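You operate a simulated robot arm through the tools that you are given. There is no shell and no other tool. Be economical: measure what you need, move in short steps, check, and stop when the job is done.

You are at the controls of a simulated robot arm. One attempt, no reset.

Task
Roll a high band right round the element on the marker turntable.
Fine: height knob first, arm on, wheel once round, arm off; element on the bench after.

The check looks at the end state, three seconds after you hand in, the way a careful person would. Anything else that was tipped, shoved, dropped, spilled or broken makes it a failure.

Robot
A 6-joint arm with a two-finger parallel gripper, fixed in place. Base frame: the origin is at the foot of the arm, x ahead of it, y to its left, z up. Lengths are in m, angles in degrees, forces in N, time in s.
Its first joint turns from -72.0 to 72.0 degrees. Payload 0.65 kg.
The TCP is the grasp point between the finger pads, 0.025 m short of the fingertips. In the tool frame z runs along the fingers and y along their closing line. Largest opening 0.076 m; finger width 0.018, thickness 0.01; the body of the gripper, 0.036 by 0.078 m, starts 0.045 m behind the TCP.
Orientation is that of the tool frame in the base frame, as a unit quaternion [x, y, z, w]. With the fingers straight down and closing along the base's y, the tool's x points along the base's -x, its y along +y and its z along -z.

Tools
- The arm moves only by the tool jog_arm. Its argument "commands" is a list of rows, each a list of 3 entries, a list of its own where there are three numbers: the shift along the tool's x, y, z in units of 50 mm (1.0 is 50 mm), then the turn, a rotation vector about the tool's x, y, z in units of 6 degrees (1.0 is 6 degrees), then the opening, from 0 (shut) to 1 (fully open). In form: [[[dx, dy, dz], [ax, ay, az], gripper], ...]. A call has 1 to 12 rows; each row shifts and turns the commanded pose from where the row before left it, along the tool's axes as they then stand. A call with a number of a shift or a turn outside -1 to 1 is refused whole. Each row takes 0.2 s and may step no farther than 0.05 m and 8.6 degrees from the row before; otherwise, or with a gripper value out of range, the whole call is refused. Where a pose cannot be reached the arm comes as near as it can. A force on the tool above 60 N (or 10 N above the force at the start of the call, whichever is more), or a blocked arm, ends the call early, and 0.2 s more pass. The fingers move at their own pace (about 0.108 m/s each) and stop on an object; they squeeze with about 35 N. The grip force told is the motor's: it shows also when the fingers shut on nothing. Time passes only in rows, and 0.2 s behind the last, so rows that do not move let the fingers close. It gives the time, the measured TCP pose, the force on the tool (base axes), the opening and the grip force at its end, in the units of the frame above (readings bear some noise).
- Cameras (640 x 400 px; columns grow to the right, rows downward): "scene" is fixed at [0.0518, 0.2654, 0.4112]; the picture's right is [-0.82, -0.57, 0.00], its down [-0.29, 0.42, -0.86] and it looks along [0.49, -0.71, -0.51] (base axes); focal length 214 px, centre (320, 200). "wrist" rides on the gripper at [-0.028, 0, -0.045] in the tool frame; the picture's right is [0.00, -1.00, 0.00], its down [0.97, 0.00, -0.24] and it looks along [0.24, 0.00, 0.97] (tool axes); focal length 218 px, centre (320, 200). There is no depth. A picture from a camera that has moved, and an enlarged one, comes with that camera's place and axes in the base frame and with its lens.
- capture(camera): a new picture of that camera. No time passes.
- inspect(camera, box): a new picture of the part [left, top, right, bottom] of that camera's present view, enlarged. No time passes.
- job_done(): hands the job in; it is judged then, once.

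Work in short steps. Places have to be worked out from the pictures, the camera data and where the tool is seen: move nearer, look again, correct. Check each grasp and each placing, and mend what went wrong. You have 120 turns and 84 pictures in all, those below and enlarged ones among them. Open the gripper and draw the arm clear of the work before you hand the job in, unless the task says otherwise; then end with one line.

The tools are called after "Call:" as name(argument=value, ...) on one line, values as JSON. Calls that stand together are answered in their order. jog_arm: Moves the arm, as the interface text tells. Its arguments: {"type":"object","properties":{"commands":{"type":"array","items":{"type":"array"}}},"required":["commands"]} The other tools are called the same way: capture (camera) takes a picture; inspect (camera, box) takes an enlarged picture of a part of a camera's view; job_done () hands the job in.

At the start:

```text
time_s: 0.0
eef_pos: [0.2494, 0.1413, 0.372]
tcp_rot: [-0.001, 1.0, -0.001, 0.001]
contact_force: [-0.3, 0.2, 0.8]
gripper_width: 0.0764
gripper_force: 0.1
```

scene: 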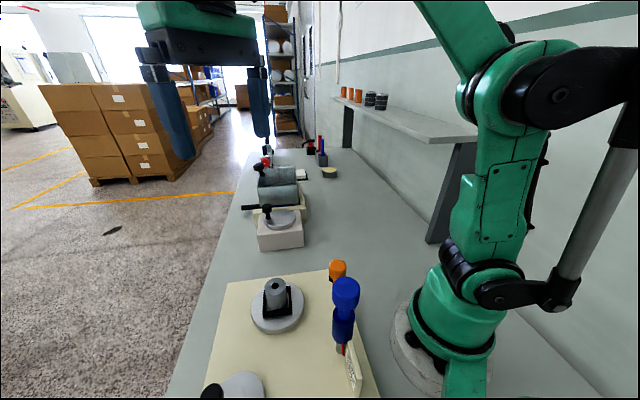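
wrist: 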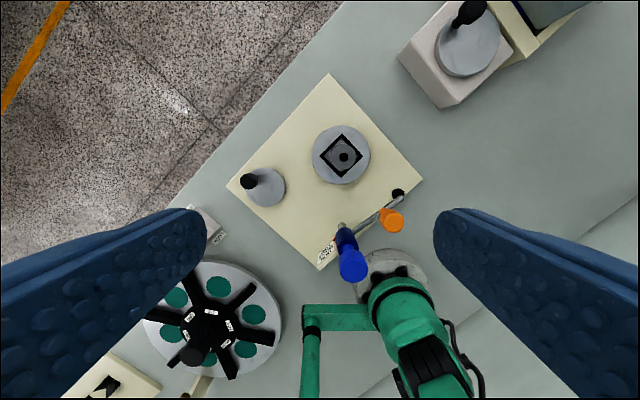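

The turntable station lies below the arm; I enlarge both views to read its parts.

Call:
inspect(camera="wrist", box=[220, 70, 440, 290])

Call:
inspect(camera="scene", box=[180, 240, 420, 400])

Call:
inspect(camera="scene", box=[220, 120, 380, 260])

```text
1.82 times, centred on (330, 180) of wrist
camera zoom: at [0.2785, 0.1416, 0.4169], right [0.0, -1.0, 0.0], down [-0.97, 0.0, 0.24], along [-0.24, 0.0, -0.97], focal length 397 px, centre (302, 236)
```

zoom: 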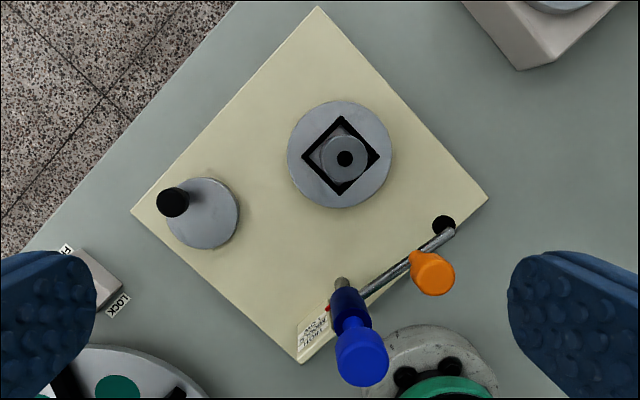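

```text
2.50 times, centred on (300, 320) of scene
camera zoom: at [0.0518, 0.2654, 0.4112], right [-0.82, -0.57, 0.0], down [-0.29, 0.42, -0.86], along [0.49, -0.71, -0.51], focal length 536 px, centre (370, -100)
```

zoom: 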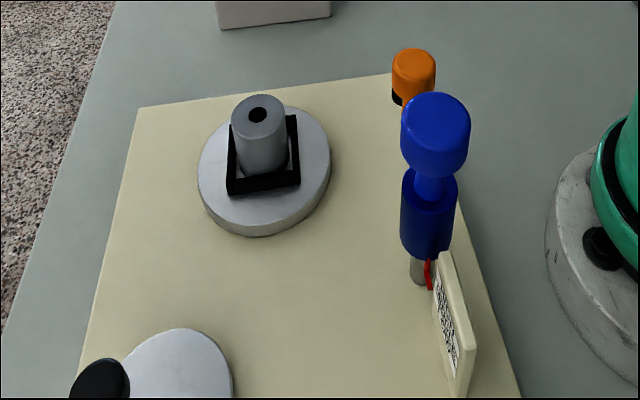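

```text
2.86 times, centred on (300, 190) of scene
camera zoom: at [0.0518, 0.2654, 0.4112], right [-0.82, -0.57, 0.0], down [-0.29, 0.42, -0.86], along [0.49, -0.71, -0.51], focal length 613 px, centre (377, 229)
```

zoom: 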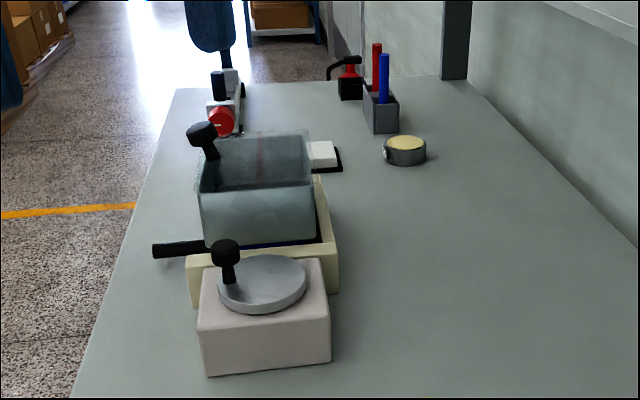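

Turntable is near (0.264, 0.108), wheel near (0.214, 0.231), and marker arm pivot near (0.20, 0.02). I move down and tilt to read the placard and the marker arm.

Call:
jog_arm(commands=[[[-0.5, -0.1, 0.7], [0, 0, 0], 1], [[-0.5, -0.1, 0.7], [0, 0, 0], 1], [[-0.5, -0.1, 0.7], [0, 0, 0], 1], [[0, 0, 0], [0, 1, 0], 1], [[0, 0, 0], [0, 1, 0], 1], [[0, 0, 0], [0, 1, 0], 1], [[0, 0, 0], [0, 1, 0], 1], [[0, 0, 0], [0, 1, 0], 1], [[0, 0, 0], [0, 0, 0], 1]])

Call:
capture(camera="wrist")

```text
time_s: 2.0
eef_pos: [0.3263, 0.1268, 0.267]
tcp_rot: [0.0, 0.973, 0.001, -0.23]
contact_force: [0.5, 0.2, 0.9]
gripper_width: 0.0761
gripper_force: 0.1
out of reach, approached as far as the arm can: row 8
```

```text
78 pictures are left
camera wrist: at [0.371, 0.1268, 0.2945], right [0.0, -1.0, 0.0], down [-0.76, 0.0, 0.65], along [-0.65, 0.0, -0.76], focal length 218 px, centre (320, 200)
```

wrist: 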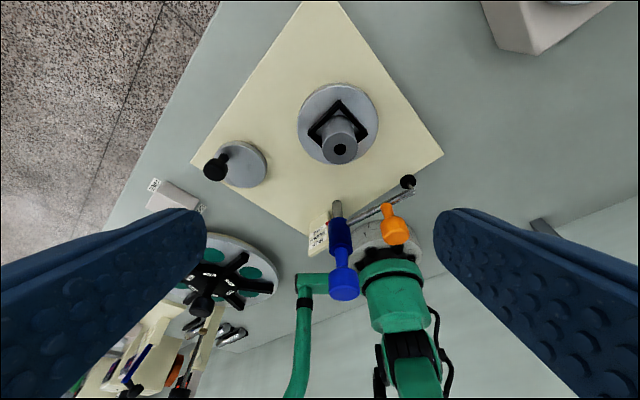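

Call:
inspect(camera="wrist", box=[280, 160, 440, 310])

Call:
inspect(camera="wrist", box=[295, 205, 355, 265])

```text
2.67 times, centred on (360, 235) of wrist
camera zoom: at [0.371, 0.1268, 0.2945], right [0.0, -1.0, 0.0], down [-0.76, 0.0, 0.65], along [-0.65, 0.0, -0.76], focal length 582 px, centre (213, 107)
```

zoom: 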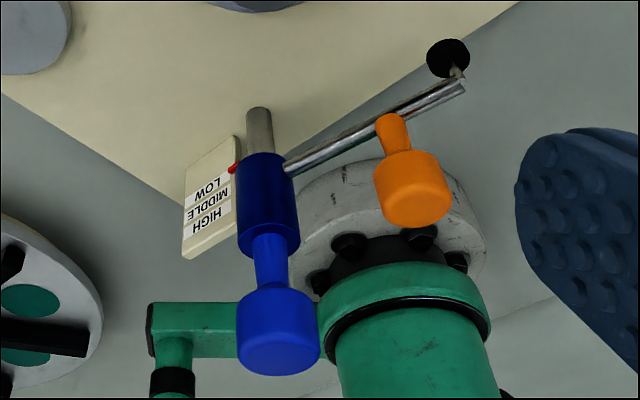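

```text
6.67 times, centred on (325, 235) of wrist
camera zoom: at [0.371, 0.1268, 0.2945], right [0.0, -1.0, 0.0], down [-0.76, 0.0, 0.65], along [-0.65, 0.0, -0.76], focal length 1455 px, centre (287, -33)
```

zoom: 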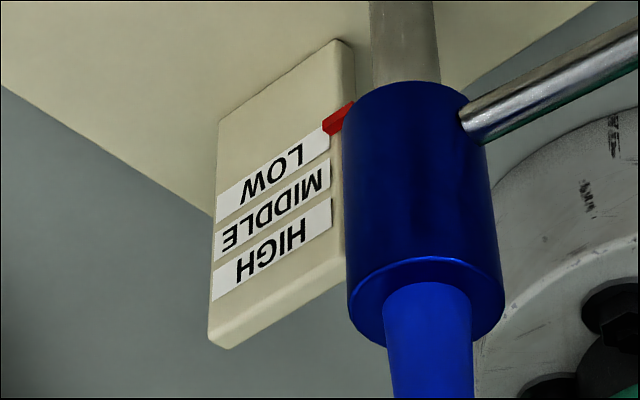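

The blue sleeve on the post carries the red pointer, now at LOW, so the blue knob sets height. The orange peg swings the arm and the black felt is the tip. I triangulate the blue knob at about (0.129, 0.097, 0.170), so I straighten the tool and move above it.

Call:
jog_arm(commands=[[[0, 0, 0], [0, -1, 0], 1], [[0, 0, 0], [0, -1, 0], 1], [[0, 0, 0], [0, -1, 0], 1], [[0, 0, 0], [0, -1, 0], 1], [[0, 0, 0], [0, -1, 0], 1], [[0.9, 0, 0], [0, 0, 0], 1], [[0.9, -0.2, 0], [0, 0, 0], 1], [[0.9, -0.2, 0], [0, 0, 0], 1], [[0.8, -0.2, 0], [0, 0, 0], 1], [[0, 0, 0], [0, 0, 0], 1]])

Call:
capture(camera="wrist")

Call:
capture(camera="scene")

```text
time_s: 4.2
eef_pos: [0.1495, 0.0969, 0.2541]
tcp_rot: [-0.001, 1.0, 0.0, 0.03]
contact_force: [-0.2, 0.1, 0.0]
gripper_width: 0.0758
gripper_force: 0.0
```

```text
75 pictures are left
camera wrist: at [0.1757, 0.0971, 0.3015], right [0.0, -1.0, 0.0], down [-0.98, 0.0, 0.18], along [-0.18, 0.0, -0.98], focal length 218 px, centre (320, 200)
```

wrist: 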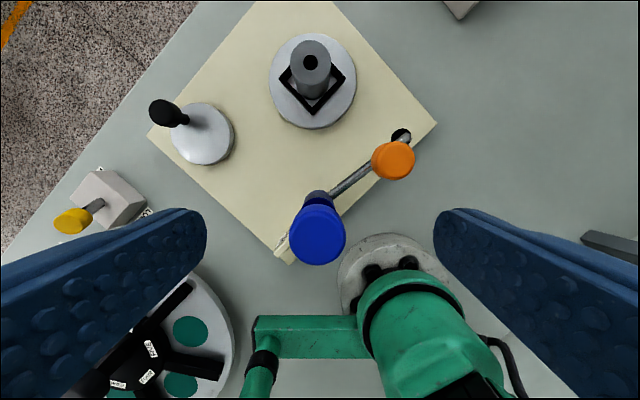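

```text
74 pictures are left
```

scene: 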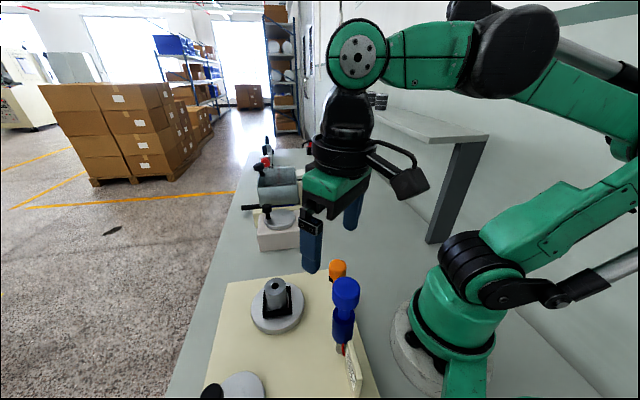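

Knob top reads at about (0.132, 0.098). I level the tool and descend around it.

Call:
jog_arm(commands=[[[0.35, 0.02, 0], [0, 0.57, 0], 1], [[0, 0, 0.6], [0, 0, 0], 1], [[0, 0, 0.6], [0, 0, 0], 1], [[0, 0, 0.4], [0, 0, 0], 1], [[0, 0, 0], [0, 0, 0], 1]])

Call:
capture(camera="wrist")

Call:
inspect(camera="scene", box=[240, 200, 440, 400])

```text
time_s: 5.4
eef_pos: [0.1321, 0.0968, 0.1746]
tcp_rot: [0.0, 1.0, 0.002, -0.001]
contact_force: [-0.2, -0.4, -0.3]
gripper_width: 0.0761
gripper_force: 0.0
```

```text
73 pictures are left
camera wrist: at [0.1617, 0.0977, 0.2196], right [0.0, -1.0, 0.0], down [-0.97, 0.0, 0.24], along [-0.24, 0.0, -0.97], focal length 218 px, centre (320, 200)
```

wrist: 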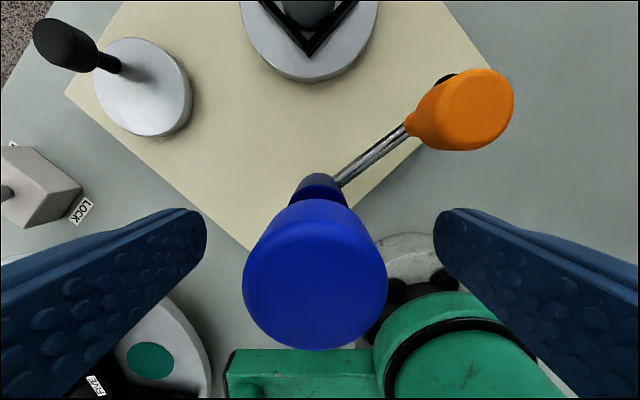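

```text
2.00 times, centred on (340, 300) of scene
camera zoom: at [0.0518, 0.2654, 0.4112], right [-0.82, -0.57, 0.0], down [-0.29, 0.42, -0.86], along [0.49, -0.71, -0.51], focal length 429 px, centre (280, 0)
```

zoom: 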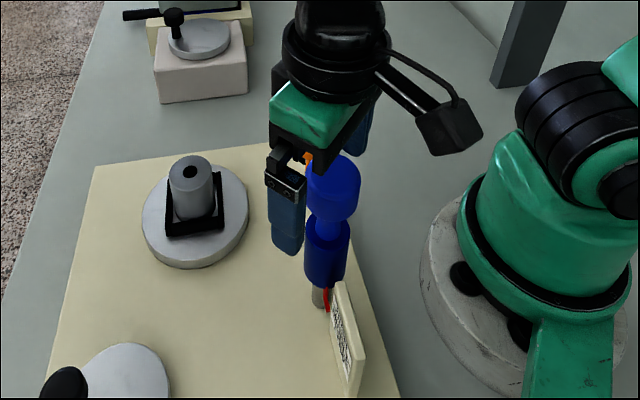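

Knob is centred between the fingers with its top at about z 0.178. I lower 9 mm and close.

Call:
jog_arm(commands=[[[0, 0, 0.18], [0, 0, 0], 1], [[0, 0, 0], [0, 0, 0], 0.3], [[0, 0, 0], [0, 0, 0], 0.3], [[0, 0, 0], [0, 0, 0], 0.3]])

```text
time_s: 6.4
eef_pos: [0.1335, 0.0985, 0.1672]
tcp_rot: [0.0, 1.0, 0.002, 0.001]
contact_force: [-0.5, 17.7, -1.9]
gripper_width: 0.0365
gripper_force: 8.6
```

One-sided push in +y, so the knob is slightly farther to +y. I shift 2 mm and finish closing.

Call:
jog_arm(commands=[[[0, 0.03, 0], [0, 0, 0], 0.3], [[0, 0.02, 0], [0, 0, 0], 0.2], [[0, 0, 0], [0, 0, 0], 0.1]])

```text
time_s: 7.2
eef_pos: [0.133, 0.0995, 0.1665]
tcp_rot: [0.0, 1.0, -0.001, 0.0]
contact_force: [-0.7, -20.6, 1.0]
gripper_width: 0.0345
gripper_force: 45.3
```

Gripped (34.5 mm). I back off the 1 mm of side load and lift slowly.

Call:
jog_arm(commands=[[[0, -0.025, 0], [0, 0, 0], 0.1], [[0, 0, -0.05], [0, 0, 0], 0.1], [[0, 0, -0.05], [0, 0, 0], 0.1], [[0, 0, -0.05], [0, 0, 0], 0.1]])

Call:
inspect(camera="scene", box=[280, 240, 400, 400])

```text
time_s: 8.2
eef_pos: [0.134, 0.1003, 0.1747]
tcp_rot: [0.0, 1.0, 0.002, 0.0]
contact_force: [-1.3, -7.7, -0.7]
gripper_width: 0.0345
gripper_force: 45.2
```

```text
2.50 times, centred on (340, 320) of scene
camera zoom: at [0.0518, 0.2654, 0.4112], right [-0.82, -0.57, 0.0], down [-0.29, 0.42, -0.86], along [0.49, -0.71, -0.51], focal length 536 px, centre (270, -100)
```

zoom: 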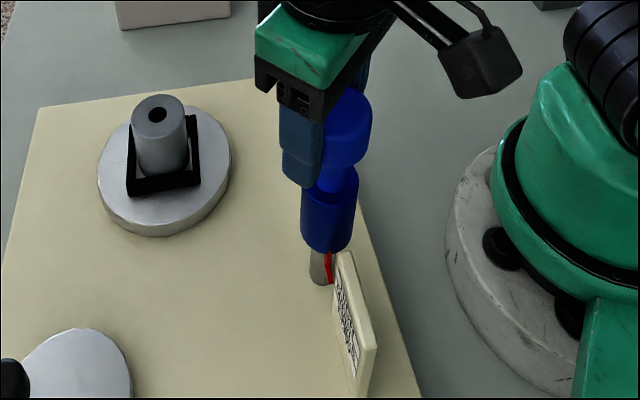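

The sleeve rises freely with the knob. I zoom in on pointer against the labels.

Call:
inspect(camera="scene", box=[325, 325, 375, 400])

Call:
inspect(camera="wrist", box=[220, 160, 420, 300])

```text
5.33 times, centred on (350, 362) of scene
camera zoom: at [0.0518, 0.2654, 0.4112], right [-0.82, -0.57, 0.0], down [-0.29, 0.42, -0.86], along [0.49, -0.71, -0.51], focal length 1144 px, centre (160, -667)
```

zoom: 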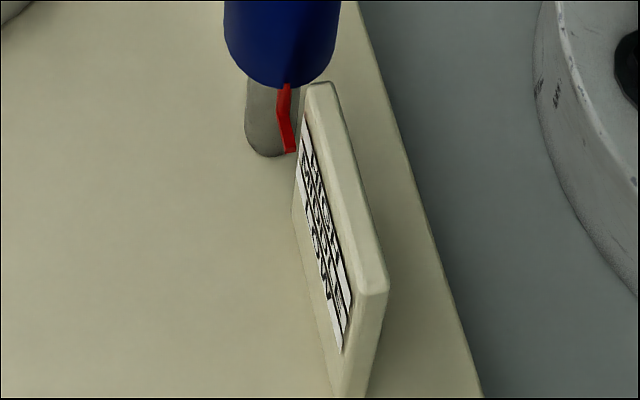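

```text
2.86 times, centred on (320, 230) of wrist
camera zoom: at [0.1617, 0.0989, 0.2188], right [0.0, -1.0, 0.0], down [-0.97, 0.0, 0.24], along [-0.24, 0.0, -0.97], focal length 624 px, centre (320, 114)
```

zoom: 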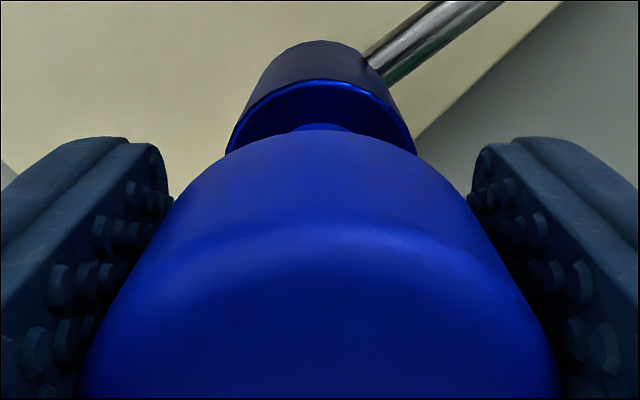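

The pointer seems about one label up after 8 mm. I raise 10 mm more and look again.

Call:
jog_arm(commands=[[[0, -0.02, -0.1], [0, 0, 0], 0.1], [[0, 0, -0.1], [0, 0, 0], 0.1], [[0, 0, 0], [0, 0, 0], 0.1]])

Call:
inspect(camera="scene", box=[325, 325, 375, 375])

```text
time_s: 9.0
eef_pos: [0.1323, 0.099, 0.1839]
tcp_rot: [-0.001, 1.0, 0.004, 0.0]
contact_force: [-3.4, 24.9, -1.3]
gripper_width: 0.0343
gripper_force: 44.5
```

```text
8.00 times, centred on (350, 350) of scene
camera zoom: at [0.0518, 0.2655, 0.4112], right [-0.82, -0.57, 0.0], down [-0.29, 0.42, -0.86], along [0.49, -0.71, -0.51], focal length 1716 px, centre (80, -1000)
```

zoom: 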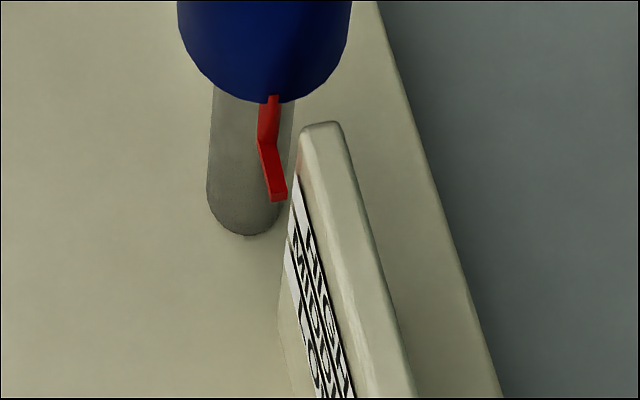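

Pointer looks near the HIGH row. I relieve the side load, open, retreat upward and check from the front.

Call:
jog_arm(commands=[[[0, 0.02, 0], [0, 0, 0], 0.1], [[0, 0, 0], [0, 0, 0], 0.7], [[0, 0, 0], [0, 0, 0], 0.8], [[0, 0, 0], [0, 0, 0], 1]])

Call:
inspect(camera="scene", box=[325, 325, 375, 375])

```text
time_s: 10.0
eef_pos: [0.1336, 0.098, 0.1843]
tcp_rot: [0.001, 1.0, 0.001, 0.001]
contact_force: [0.0, -0.5, 1.1]
gripper_width: 0.076
gripper_force: 0.2
```

```text
8.00 times, centred on (350, 350) of scene
camera zoom: at [0.0518, 0.2654, 0.4112], right [-0.82, -0.57, 0.0], down [-0.29, 0.42, -0.86], along [0.49, -0.71, -0.51], focal length 1716 px, centre (80, -1000)
```

zoom: 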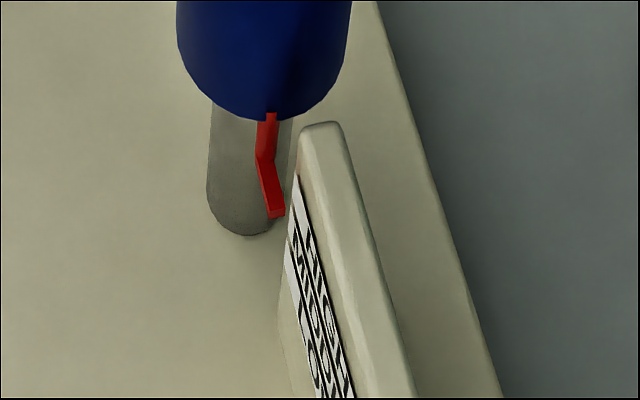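

It settled about 3–4 mm, possibly into a detent. I move back to the front viewpoint to read the pointer.

Call:
jog_arm(commands=[[[0, 0, -0.7], [0, 0, 0], 1], [[0, 0, -0.7], [0, 0, 0], 1], [[-0.9, 0.2, 0], [0, 0, 0], 1], [[-0.9, 0.2, 0], [0, 0, 0], 1], [[-0.9, 0.1, 0], [0, 0, 0], 1], [[-0.2, 0.1, 0.2], [0, 1, 0], 1], [[0, 0, 0], [0, 1, 0], 1], [[0, 0, 0], [0, 1, 0], 1], [[0, 0, 0], [0, 1, 0], 1], [[0, 0, 0], [0, 0, 0], 1]])

Call:
capture(camera="wrist")

```text
time_s: 12.2
eef_pos: [0.2788, 0.1282, 0.244]
tcp_rot: [-0.001, 0.978, 0.001, -0.208]
contact_force: [0.8, 0.6, -0.2]
gripper_width: 0.0759
gripper_force: 0.0
```

```text
66 pictures are left
camera wrist: at [0.3225, 0.1291, 0.274], right [0.0, -1.0, 0.0], down [-0.79, 0.0, 0.61], along [-0.61, 0.0, -0.79], focal length 218 px, centre (320, 200)
```

wrist: 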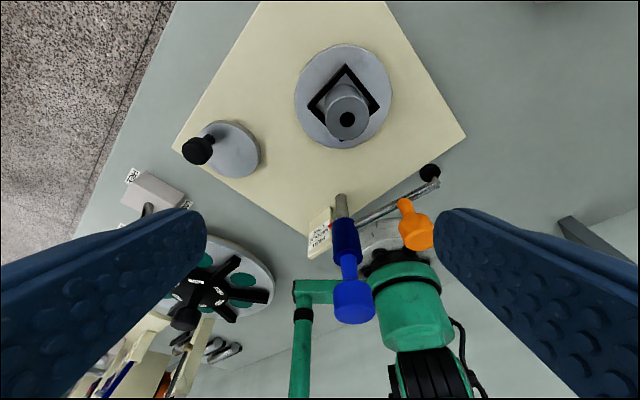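

Call:
inspect(camera="wrist", box=[295, 190, 365, 260])

```text
5.71 times, centred on (330, 225) of wrist
camera zoom: at [0.3225, 0.1291, 0.274], right [0.0, -1.0, 0.0], down [-0.79, 0.0, 0.61], along [-0.61, 0.0, -0.79], focal length 1247 px, centre (263, 57)
```

zoom: 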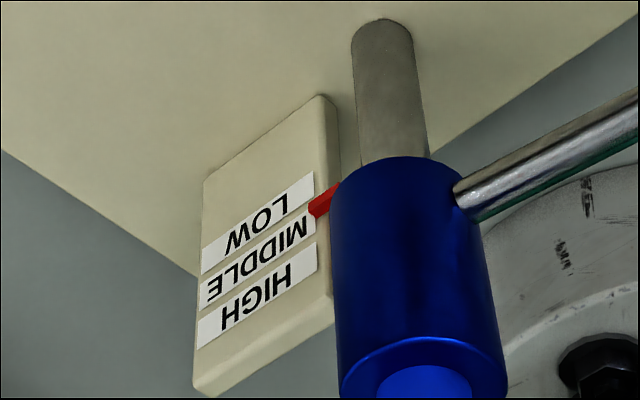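

The pointer now sits at MIDDLE, one detent up with steps of about 13 mm. I go back over the knob to lift it one more.

Call:
jog_arm(commands=[[[0, 0, 0], [0, -1, 0], 1], [[0, 0, 0], [0, -1, 0], 1], [[0, 0, 0], [0, -1, 0], 1], [[0, 0, 0], [0, -1, 0], 1], [[0.7, -0.2, -0.4], [0, 0, 0], 1], [[0.9, -0.2, 0], [0, 0, 0], 1], [[0.9, -0.15, 0], [0, 0, 0], 1], [[0.42, -0.05, 0], [0, 0, 0], 1], [[0, 0, 0], [0, 0, 0], 1]])

```text
time_s: 14.2
eef_pos: [0.1321, 0.0981, 0.2631]
tcp_rot: [0.0, 1.0, 0.001, 0.001]
contact_force: [-0.8, -0.1, -0.8]
gripper_width: 0.0759
gripper_force: 0.0
```

Over the knob; I descend to z 0.18, close, and lift to about z 0.198.

Call:
jog_arm(commands=[[[0.0, 0.02, 0.8], [0, 0, 0], 1], [[0, 0, 0.8], [0, 0, 0], 1], [[0, 0, 0], [0, 0, 0], 0.6], [[0, 0, 0], [0, 0, 0], 0.3], [[0, 0, 0], [0, 0, 0], 0.1], [[0, 0, 0], [0, 0, 0], 0.1]])

Call:
inspect(camera="scene", box=[300, 250, 380, 380])

```text
time_s: 15.6
eef_pos: [0.1335, 0.0985, 0.1836]
tcp_rot: [-0.001, 1.0, 0.001, 0.0]
contact_force: [-5.4, -19.7, -0.7]
gripper_width: 0.0343
gripper_force: 45.0
```

```text
3.08 times, centred on (340, 315) of scene
camera zoom: at [0.0518, 0.2654, 0.4113], right [-0.82, -0.57, 0.0], down [-0.29, 0.42, -0.86], along [0.49, -0.71, -0.51], focal length 660 px, centre (258, -154)
```

zoom: 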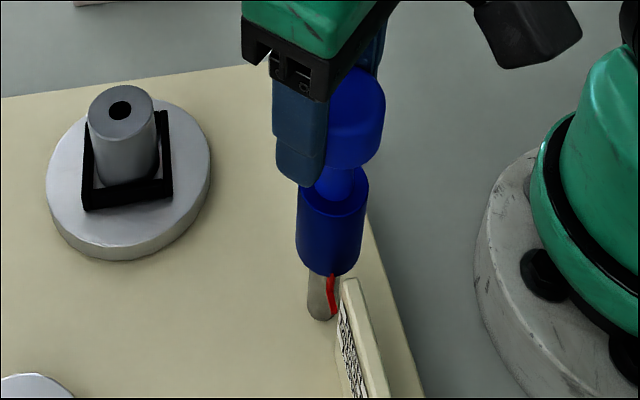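

Gripped again; I lift 15 mm in small steps.

Call:
jog_arm(commands=[[[0, -0.02, -0.1], [0, 0, 0], 0.1], [[0, 0, -0.1], [0, 0, 0], 0.1], [[0, 0, -0.1], [0, 0, 0], 0.1], [[0, 0, 0], [0, 0, 0], 0.1]])

Call:
inspect(camera="scene", box=[325, 325, 375, 375])

```text
time_s: 16.6
eef_pos: [0.1324, 0.0985, 0.1983]
tcp_rot: [0.0, 1.0, 0.001, 0.0]
contact_force: [-0.8, -11.0, -36.3]
gripper_width: 0.0348
gripper_force: 45.6
```

```text
8.00 times, centred on (350, 350) of scene
camera zoom: at [0.0518, 0.2654, 0.4112], right [-0.82, -0.57, 0.0], down [-0.29, 0.42, -0.86], along [0.49, -0.71, -0.51], focal length 1716 px, centre (80, -1000)
```

zoom: 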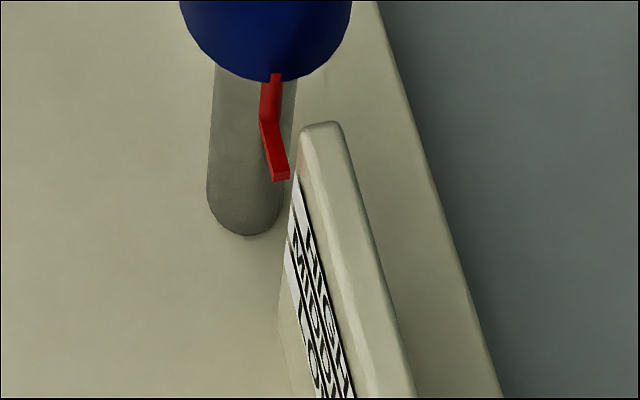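

Top stop felt (−36 N). I ease off slightly, release, and see where the sleeve stays.

Call:
jog_arm(commands=[[[0, 0, 0.06], [0, 0, 0], 0.1], [[0, 0, 0], [0, 0, 0], 0.7], [[0, 0, 0], [0, 0, 0], 1], [[0, 0, 0], [0, 0, 0], 1]])

Call:
inspect(camera="scene", box=[325, 325, 375, 375])

```text
time_s: 17.6
eef_pos: [0.1329, 0.0997, 0.1951]
tcp_rot: [0.0, 1.0, 0.001, 0.0]
contact_force: [0.1, -0.7, -1.0]
gripper_width: 0.0759
gripper_force: 0.1
```

```text
8.00 times, centred on (350, 350) of scene
camera zoom: at [0.0518, 0.2654, 0.4112], right [-0.82, -0.57, 0.0], down [-0.29, 0.42, -0.86], along [0.49, -0.71, -0.51], focal length 1716 px, centre (80, -1000)
```

zoom: 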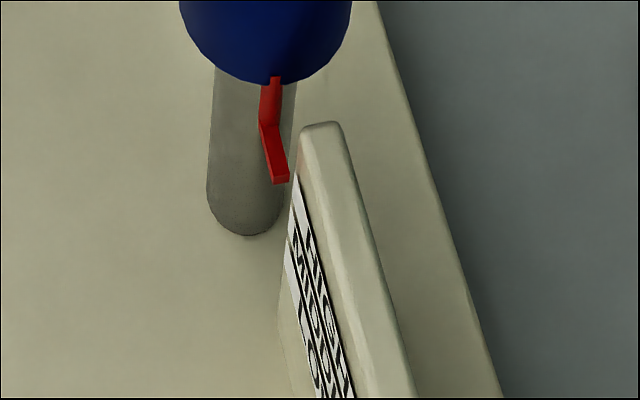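

The sleeve stays at HIGH. Next I rise and look at the orange handle from above.

Call:
jog_arm(commands=[[[0, 0, -0.7], [0, 0, 0], 1], [[0, 0, -0.6], [0, 0, 0], 1], [[-0.5, -0.6, 0], [0, 0, 0], 1], [[-0.5, -0.5, 0], [0, 0, 0], 1], [[0, 0, 0], [0, 0, 0], 1]])

Call:
capture(camera="wrist")

Call:
inspect(camera="scene", box=[240, 220, 400, 400])

```text
time_s: 18.8
eef_pos: [0.1846, 0.0443, 0.2604]
tcp_rot: [0.0, 1.0, 0.001, -0.001]
contact_force: [-0.6, 0.4, -0.5]
gripper_width: 0.0757
gripper_force: 0.0
```

```text
61 pictures are left
camera wrist: at [0.2119, 0.044, 0.3055], right [0.0, -1.0, 0.0], down [-0.97, 0.0, 0.24], along [-0.24, 0.0, -0.97], focal length 218 px, centre (320, 200)
```

wrist: 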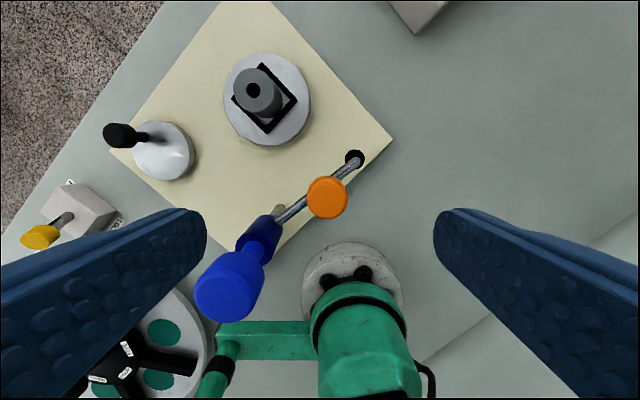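

```text
2.22 times, centred on (320, 310) of scene
camera zoom: at [0.0518, 0.2654, 0.4112], right [-0.82, -0.57, 0.0], down [-0.29, 0.42, -0.86], along [0.49, -0.71, -0.51], focal length 477 px, centre (320, -44)
```

zoom: 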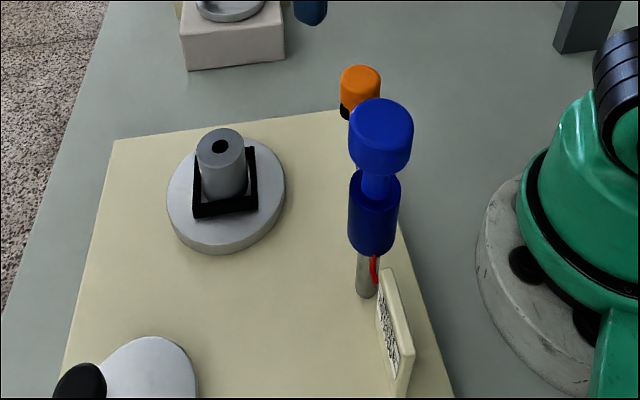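

Orange cap sits at about (0.175, 0.038), top about z 0.15. I position over it, yaw −24°, and descend.

Call:
jog_arm(commands=[[[0.19, -0.12, 0], [0, 0, 1], 1], [[0, 0, 0.3], [0, 0, 1], 1], [[0, 0, 0.6], [0, 0, 1], 1], [[0, 0, 0.6], [0, 0, 1], 1], [[0, 0, 0.6], [0, 0, 0], 1], [[0, 0, 0], [0, 0, 0], 1]])

Call:
capture(camera="wrist")

```text
time_s: 20.2
eef_pos: [0.1725, 0.0376, 0.1549]
tcp_rot: [0.209, 0.978, 0.001, 0.001]
contact_force: [-0.4, 0.4, 0.6]
gripper_width: 0.0759
gripper_force: 0.1
```

```text
59 pictures are left
camera wrist: at [0.1986, 0.0263, 0.2007], right [-0.41, -0.91, 0.0], down [-0.89, 0.4, 0.24], along [-0.22, 0.1, -0.97], focal length 218 px, centre (320, 200)
```

wrist: 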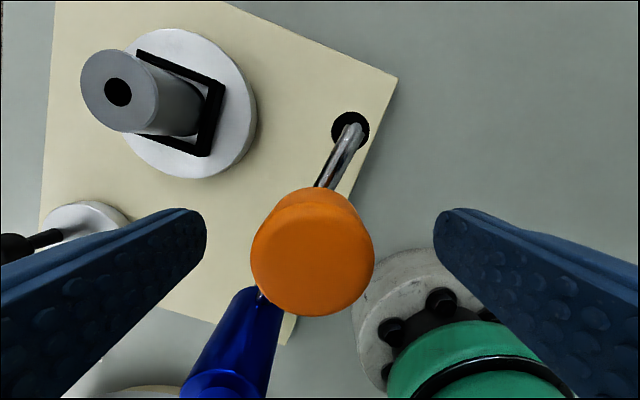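

Well centred (cap at about (0.173, 0.040), top 0.150). I lower 15 mm and close.

Call:
jog_arm(commands=[[[0, 0.04, 0.3], [0, 0, 0], 1], [[0, 0, 0], [0, 0, 0], 0.6], [[0, 0, 0], [0, 0, 0], 0.3], [[0, 0, 0], [0, 0, 0], 0.1], [[0, 0, 0], [0, 0, 0], 0.1]])

```text
time_s: 21.4
eef_pos: [0.1738, 0.0396, 0.1408]
tcp_rot: [0.207, 0.978, 0.0, 0.0]
contact_force: [1.0, -2.7, -0.6]
gripper_width: 0.0291
gripper_force: 43.6
```

Handle gripped. I swing it counter-clockwise about the post (0.133, 0.0985) in 6° steps, tool turning along.

Call:
jog_arm(commands=[[[-0.07, 0.132, 0], [0, 0, -1], 0.1], [[-0.07, 0.132, 0], [0, 0, -1], 0.1], [[-0.07, 0.132, 0], [0, 0, -1], 0.1]])

Call:
capture(camera="scene")

```text
time_s: 22.2
eef_pos: [0.1893, 0.0555, 0.141]
tcp_rot: [0.052, 0.999, 0.001, 0.0]
contact_force: [-9.8, 8.9, 2.0]
gripper_width: 0.029
gripper_force: 43.6
```

```text
58 pictures are left
```

scene: 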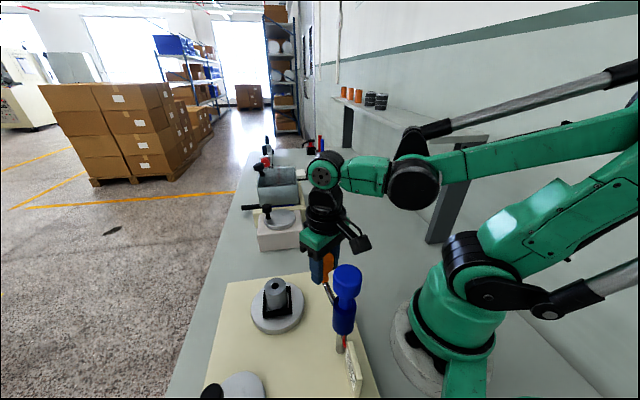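

The arm swings; a small radial load says I run about 1 mm wide. I correct inward and continue.

Call:
jog_arm(commands=[[[-0.05, 0.142, 0], [0, 0, -1], 0.1], [[-0.065, 0.132, 0], [0, 0, -1], 0.1], [[-0.07, 0.132, 0], [0, 0, -1], 0.1]])

Call:
capture(camera="wrist")

Call:
inspect(camera="scene", box=[230, 220, 390, 380])

```text
time_s: 23.0
eef_pos: [0.199, 0.0757, 0.141]
tcp_rot: [-0.105, 0.994, 0.0, 0.001]
contact_force: [11.3, -5.6, -0.7]
gripper_width: 0.029
gripper_force: 43.3
```

```text
57 pictures are left
camera wrist: at [0.2266, 0.0818, 0.1858], right [0.21, -0.98, 0.0], down [-0.95, -0.2, 0.24], along [-0.23, -0.05, -0.97], focal length 218 px, centre (320, 200)
```

wrist: 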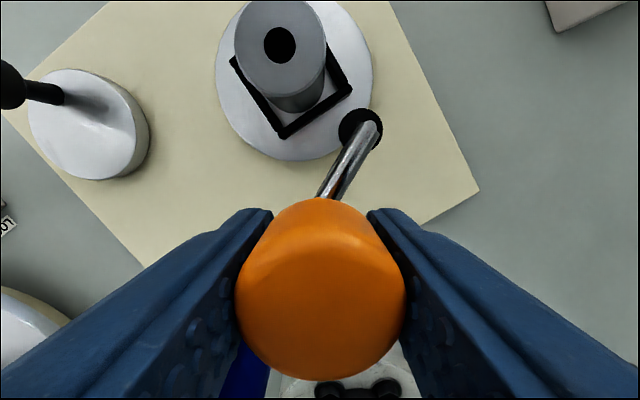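

```text
2.50 times, centred on (310, 300) of scene
camera zoom: at [0.0518, 0.2654, 0.4112], right [-0.82, -0.57, 0.0], down [-0.29, 0.42, -0.86], along [0.49, -0.71, -0.51], focal length 536 px, centre (345, -50)
```

zoom: 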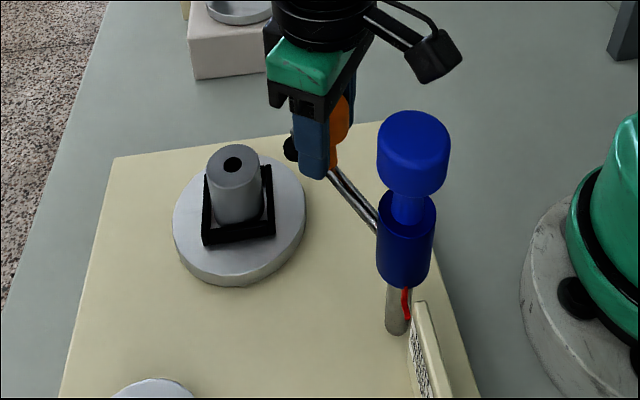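

Now slightly inside; I correct outward and close in on the element in smaller steps.

Call:
jog_arm(commands=[[[-0.087, 0.122, 0], [0, 0, -1], 0.1], [[-0.035, 0.066, 0], [0, 0, -0.5], 0.1], [[0, 0, 0], [0, 0, 0], 0.1]])

Call:
inspect(camera="wrist", box=[200, 0, 440, 200])

```text
time_s: 23.8
eef_pos: [0.2014, 0.087, 0.1399]
tcp_rot: [-0.184, 0.983, 0.001, -0.001]
contact_force: [-5.3, 5.0, -1.3]
gripper_width: 0.0291
gripper_force: 42.6
```

```text
2.00 times, centred on (320, 100) of wrist
camera zoom: at [0.2281, 0.0966, 0.1859], right [0.36, -0.93, 0.0], down [-0.91, -0.35, 0.24], along [-0.23, -0.08, -0.97], focal length 436 px, centre (320, 400)
```

zoom: 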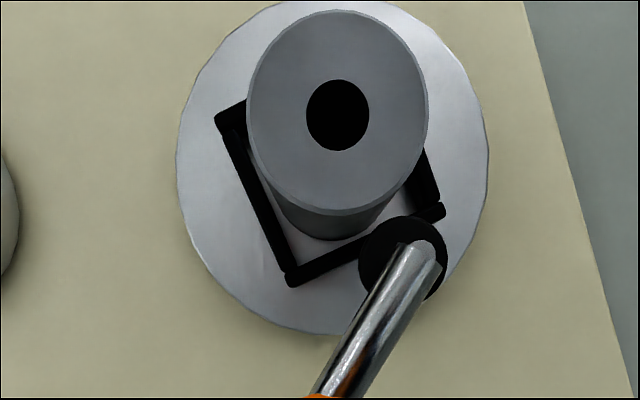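

The felt is a few millimetres from the element. I continue with 3° steps.

Call:
jog_arm(commands=[[[-0.025, 0.072, 0], [0, 0, -0.5], 0.1], [[0, 0, 0], [0, 0, 0], 0.1]])

Call:
inspect(camera="wrist", box=[200, 0, 440, 200])

```text
time_s: 24.4
eef_pos: [0.2025, 0.0884, 0.1402]
tcp_rot: [-0.209, 0.978, 0.001, 0.0]
contact_force: [4.9, -0.6, -1.3]
gripper_width: 0.0289
gripper_force: 42.7
```

```text
2.00 times, centred on (320, 100) of wrist
camera zoom: at [0.228, 0.1014, 0.1859], right [0.41, -0.91, 0.0], down [-0.89, -0.4, 0.24], along [-0.22, -0.1, -0.97], focal length 436 px, centre (320, 400)
```

zoom: 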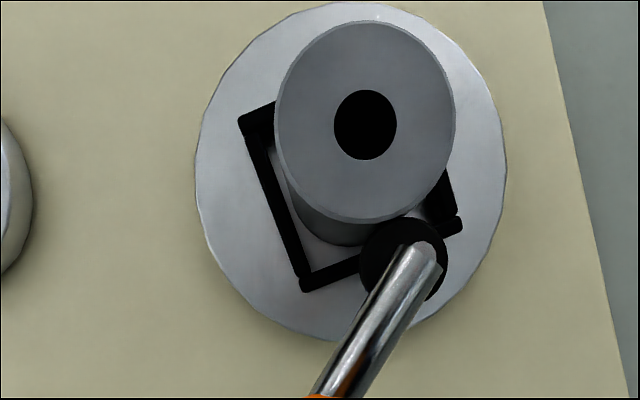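

Almost touching. I advance 3° at a time and watch force.

Call:
jog_arm(commands=[[[-0.035, 0.066, 0], [0, 0, -0.5], 0.1], [[0, 0, 0], [0, 0, 0], 0.1]])

Call:
inspect(camera="wrist", box=[200, 0, 440, 200])

```text
time_s: 25.0
eef_pos: [0.2032, 0.0932, 0.1397]
tcp_rot: [-0.234, 0.972, -0.001, 0.001]
contact_force: [1.8, -33.7, 1.3]
gripper_width: 0.0289
gripper_force: 43.0
```

```text
2.00 times, centred on (320, 100) of wrist
camera zoom: at [0.2277, 0.1057, 0.1855], right [0.45, -0.89, 0.0], down [-0.87, -0.44, 0.24], along [-0.21, -0.11, -0.97], focal length 436 px, centre (320, 400)
```

zoom: 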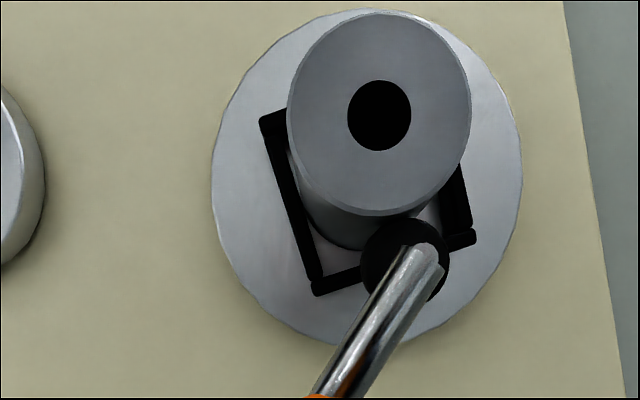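

Contact at about −34 N, so the felt is against the element. I release the handle and rise to check that it stays.

Call:
jog_arm(commands=[[[0, 0, 0], [0, 0, 0], 0.6], [[0, 0, 0], [0, 0, 0], 1], [[0, 0, 0], [0, 0, 0], 1], [[0, 0, -0.6], [0, 0, 0], 1], [[0, 0, 0], [0, 0, 0], 1]])

Call:
inspect(camera="wrist", box=[180, 0, 460, 280])

Call:
inspect(camera="scene", box=[200, 240, 400, 400])

```text
time_s: 26.2
eef_pos: [0.2028, 0.0943, 0.1709]
tcp_rot: [-0.233, 0.973, 0.001, 0.0]
contact_force: [-1.1, -0.5, 0.4]
gripper_width: 0.076
gripper_force: 0.0
```

```text
1.43 times, centred on (320, 140) of wrist
camera zoom: at [0.2273, 0.106, 0.2161], right [0.45, -0.89, 0.0], down [-0.87, -0.44, 0.24], along [-0.21, -0.11, -0.97], focal length 312 px, centre (320, 286)
```

zoom: 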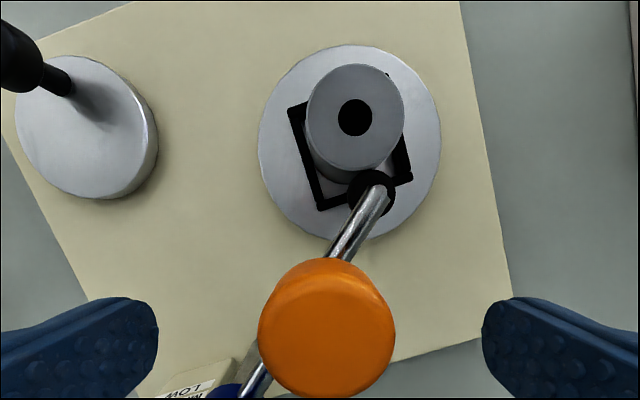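

```text
2.50 times, centred on (300, 320) of scene
camera zoom: at [0.0518, 0.2654, 0.4112], right [-0.82, -0.57, 0.0], down [-0.29, 0.42, -0.86], along [0.49, -0.71, -0.51], focal length 536 px, centre (370, -100)
```

zoom: 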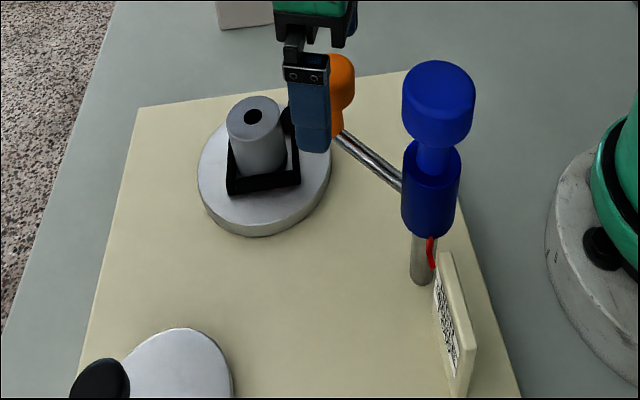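

The arm stays on the element. I rise, undo the yaw, and move over the hand wheel.

Call:
jog_arm(commands=[[[0, 0, -0.5], [0, 0, 1], 1], [[0, 0, -0.5], [0, 0, 1], 1], [[0, 0, -0.2], [0, 0, 1], 1], [[0, 0, 0], [0, 0, 1], 1], [[0, 0, 0], [0, 0, 0.5], 1], [[0.1, 0.9, 0], [0, 0, 0], 1], [[0.1, 0.9, 0], [0, 0, 0], 1], [[0, 0.9, 0], [0, 0, 0], 1], [[0, 0, 0], [0, 0, 0], 1]])

Call:
capture(camera="wrist")

Call:
capture(camera="scene")

```text
time_s: 28.2
eef_pos: [0.1909, 0.2288, 0.232]
tcp_rot: [0.001, 1.0, 0.001, 0.0]
contact_force: [0.6, 0.8, 0.7]
gripper_width: 0.0761
gripper_force: 0.0
```

```text
50 pictures are left
camera wrist: at [0.2195, 0.2289, 0.2765], right [0.0, -1.0, 0.0], down [-0.97, 0.0, 0.24], along [-0.24, 0.0, -0.97], focal length 218 px, centre (320, 200)
```

wrist: 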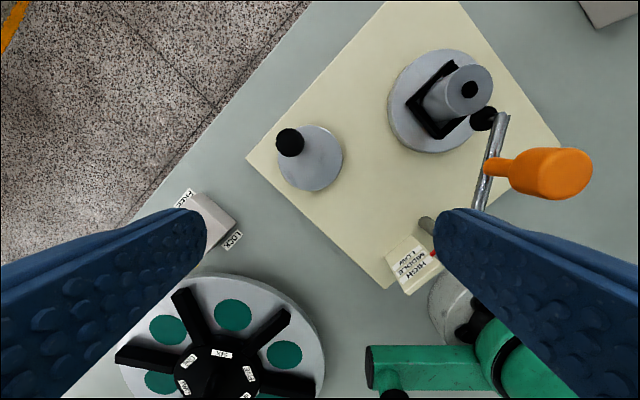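

```text
49 pictures are left
```

scene: 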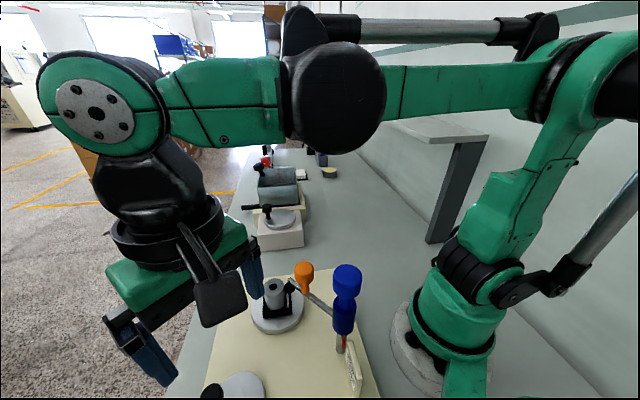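

Triangulating several views puts wheel centre at about (0.208, 0.241) and crank knob top at about (0.224, 0.257, 0.068). I go above the knob and look.

Call:
jog_arm(commands=[[[-0.66, 0.56, 0], [0, 0, 0], 1], [[0, 0, 0.8], [0, 0, 0], 1], [[0, 0, 0.9], [0, 0, 0], 1], [[0, 0, 0.5], [0, 0, 0], 1], [[0, 0, 0], [0, 0, 0], 1]])

Call:
capture(camera="wrist")

Call:
capture(camera="scene")

```text
time_s: 29.4
eef_pos: [0.2241, 0.2561, 0.122]
tcp_rot: [0.0, 1.0, 0.001, 0.0]
contact_force: [0.4, -1.0, 0.4]
gripper_width: 0.0759
gripper_force: 0.0
```

```text
48 pictures are left
camera wrist: at [0.2534, 0.2565, 0.1667], right [0.0, -1.0, 0.0], down [-0.97, 0.0, 0.24], along [-0.24, 0.0, -0.97], focal length 218 px, centre (320, 200)
```

wrist: 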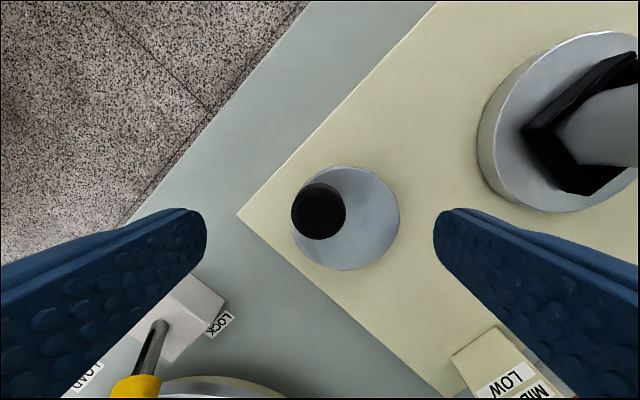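

```text
47 pictures are left
```

scene: 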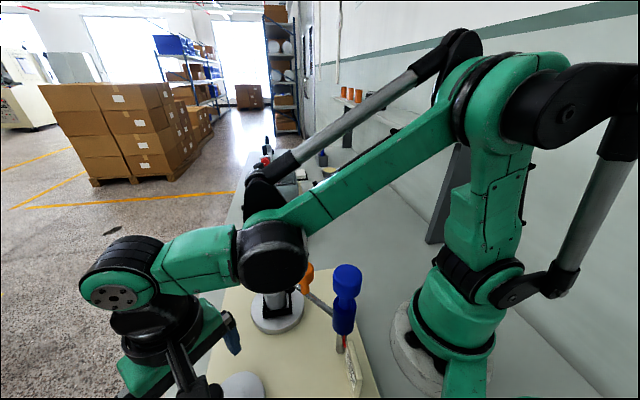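

Knob is centred under the tool. I descend to TCP z 0.063 and grip it.

Call:
jog_arm(commands=[[[0.02, 0, 0.6], [0, 0, 0], 1], [[0, 0, 0.58], [0, 0, 0], 1], [[0, 0, 0], [0, 0, 0], 0.6], [[0, 0, 0], [0, 0, 0], 0.25], [[0, 0, 0], [0, 0, 0], 0.1], [[0, 0, 0], [0, 0, 0], 0.1]])

Call:
capture(camera="wrist")

```text
time_s: 30.8
eef_pos: [0.2255, 0.2571, 0.0617]
tcp_rot: [0.001, 1.0, 0.002, 0.001]
contact_force: [3.2, 12.8, -25.9]
gripper_width: 0.0248
gripper_force: 40.8
```

```text
46 pictures are left
camera wrist: at [0.2522, 0.2572, 0.1076], right [0.0, -1.0, 0.0], down [-0.97, 0.0, 0.24], along [-0.24, 0.0, -0.97], focal length 218 px, centre (320, 200)
```

wrist: 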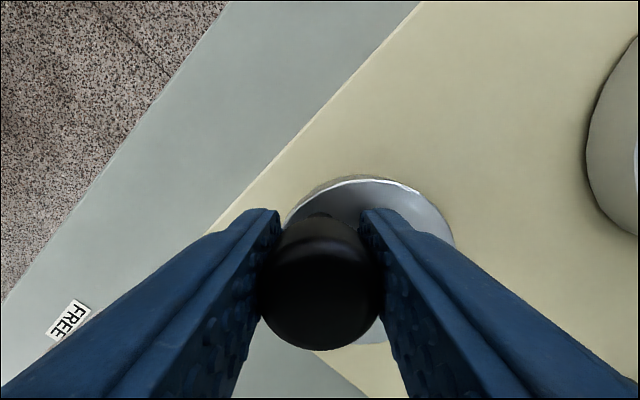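

Gripped (24.8 mm) with some downward pull. I ease 1.5 mm down and test a small turn with fixed orientation.

Call:
jog_arm(commands=[[[0, 0, 0.03], [0, 0, 0], 0.1], [[0.078, 0.062, 0], [0, 0, 0], 0.1], [[0.09, 0.044, 0], [0, 0, 0], 0.1], [[0, 0, 0], [0, 0, 0], 0.1]])

Call:
capture(camera="wrist")

Call:
inspect(camera="scene", box=[220, 250, 380, 400])

```text
time_s: 31.6
eef_pos: [0.2181, 0.2575, 0.0609]
tcp_rot: [0.005, 1.0, -0.006, 0.003]
contact_force: [1.5, -4.4, 0.1]
gripper_width: 0.0251
gripper_force: 40.5
stopped in row 4: the force on the tool passed its limit (the readings are from after the stop); the commanded pose is now the measured one
```

```text
45 pictures are left
camera wrist: at [0.2467, 0.2578, 0.1057], right [-0.01, -1.0, 0.01], down [-0.97, 0.01, 0.23], along [-0.23, -0.01, -0.97], focal length 218 px, centre (320, 200)
```

wrist: 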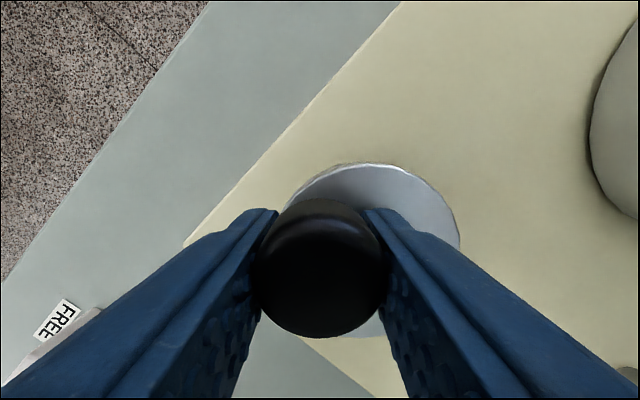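

```text
2.67 times, centred on (300, 325) of scene
camera zoom: at [0.0517, 0.2654, 0.4112], right [-0.82, -0.57, 0.0], down [-0.29, 0.42, -0.86], along [0.49, -0.71, -0.51], focal length 572 px, centre (373, -133)
```

zoom: 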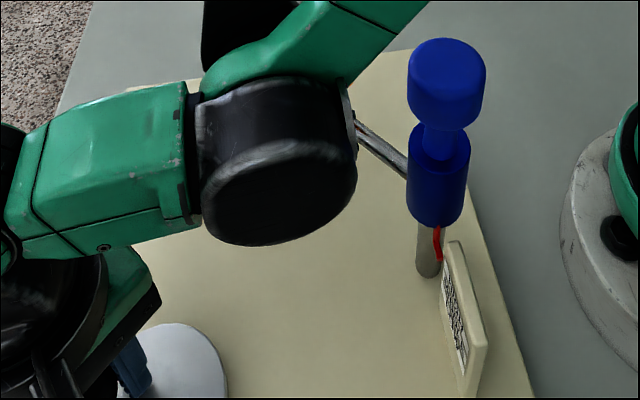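

The turn stalled and the knob slid in the pads, so a fixed orientation binds. I open and re-measure the knob.

Call:
jog_arm(commands=[[[0, 0, 0], [0, 0, 0], 0.6], [[0, 0, -0.5], [0, 0, 0], 1], [[0, 0, -0.7], [0, 0, 0], 1], [[0, 0, 0], [0, 0, 0], 1]])

Call:
capture(camera="wrist")

```text
time_s: 32.6
eef_pos: [0.218, 0.2579, 0.1208]
tcp_rot: [0.004, 1.0, -0.006, 0.003]
contact_force: [0.7, 0.2, -0.4]
gripper_width: 0.076
gripper_force: 0.1
```

```text
43 pictures are left
camera wrist: at [0.2464, 0.2587, 0.1657], right [-0.01, -1.0, 0.01], down [-0.97, 0.01, 0.23], along [-0.23, -0.01, -0.97], focal length 218 px, centre (320, 200)
```

wrist: 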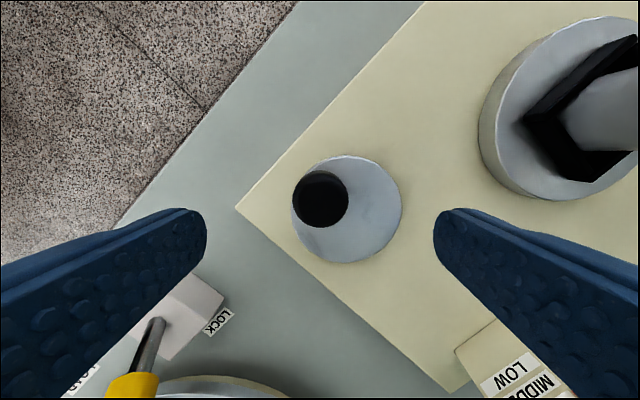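

Wheel scarcely moved: knob now at about (0.2235, 0.2577), centre about (0.208, 0.240). I regrip with the fingers closing along the tangent (yaw +49°) so I can turn the tool with the wheel.

Call:
jog_arm(commands=[[[-0.108, -0.004, 0], [0, 0, -1], 1], [[0, 0, 0], [0, 0, -1], 1], [[0, 0, 0], [0, 0, -1], 1], [[0, 0, 0], [0, 0, -1], 1], [[0, 0, 0], [0, 0, -1], 1], [[0, 0, 0], [0, 0, -1], 1], [[0, 0, 0], [0, 0, -1], 1], [[0, 0, 0], [0, 0, -1], 1], [[0, 0, 0], [0, 0, -0.25], 1], [[0, 0, 0.4], [0, 0, 0], 1], [[0, 0, 0], [0, 0, 0], 1]])

Call:
capture(camera="wrist")

```text
time_s: 35.0
eef_pos: [0.2246, 0.2579, 0.0986]
tcp_rot: [-0.416, 0.909, -0.007, 0.0]
contact_force: [-0.1, 0.9, 0.0]
gripper_width: 0.0759
gripper_force: 0.1
```

```text
42 pictures are left
camera wrist: at [0.2425, 0.2798, 0.1449], right [0.76, -0.65, 0.01], down [-0.64, -0.73, 0.25], along [-0.15, -0.19, -0.97], focal length 218 px, centre (320, 200)
```

wrist: 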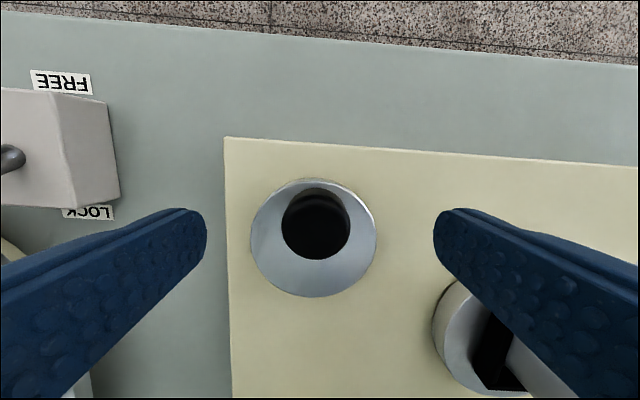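

Aligned with the tangent; I centre by 1.4 mm, descend to z 0.060 and grip.

Call:
jog_arm(commands=[[[0, 0.028, 0.4], [0, 0, 0], 1], [[0, 0, 0.37], [0, 0, 0], 0.8], [[0, 0, 0], [0, 0, 0], 0.4], [[0, 0, 0], [0, 0, 0], 0.2], [[0, 0, 0], [0, 0, 0], 0.1]])

```text
time_s: 36.2
eef_pos: [0.2235, 0.2593, 0.0621]
tcp_rot: [-0.416, 0.909, -0.007, 0.0]
contact_force: [1.3, 4.5, -14.2]
gripper_width: 0.0256
gripper_force: 40.8
```

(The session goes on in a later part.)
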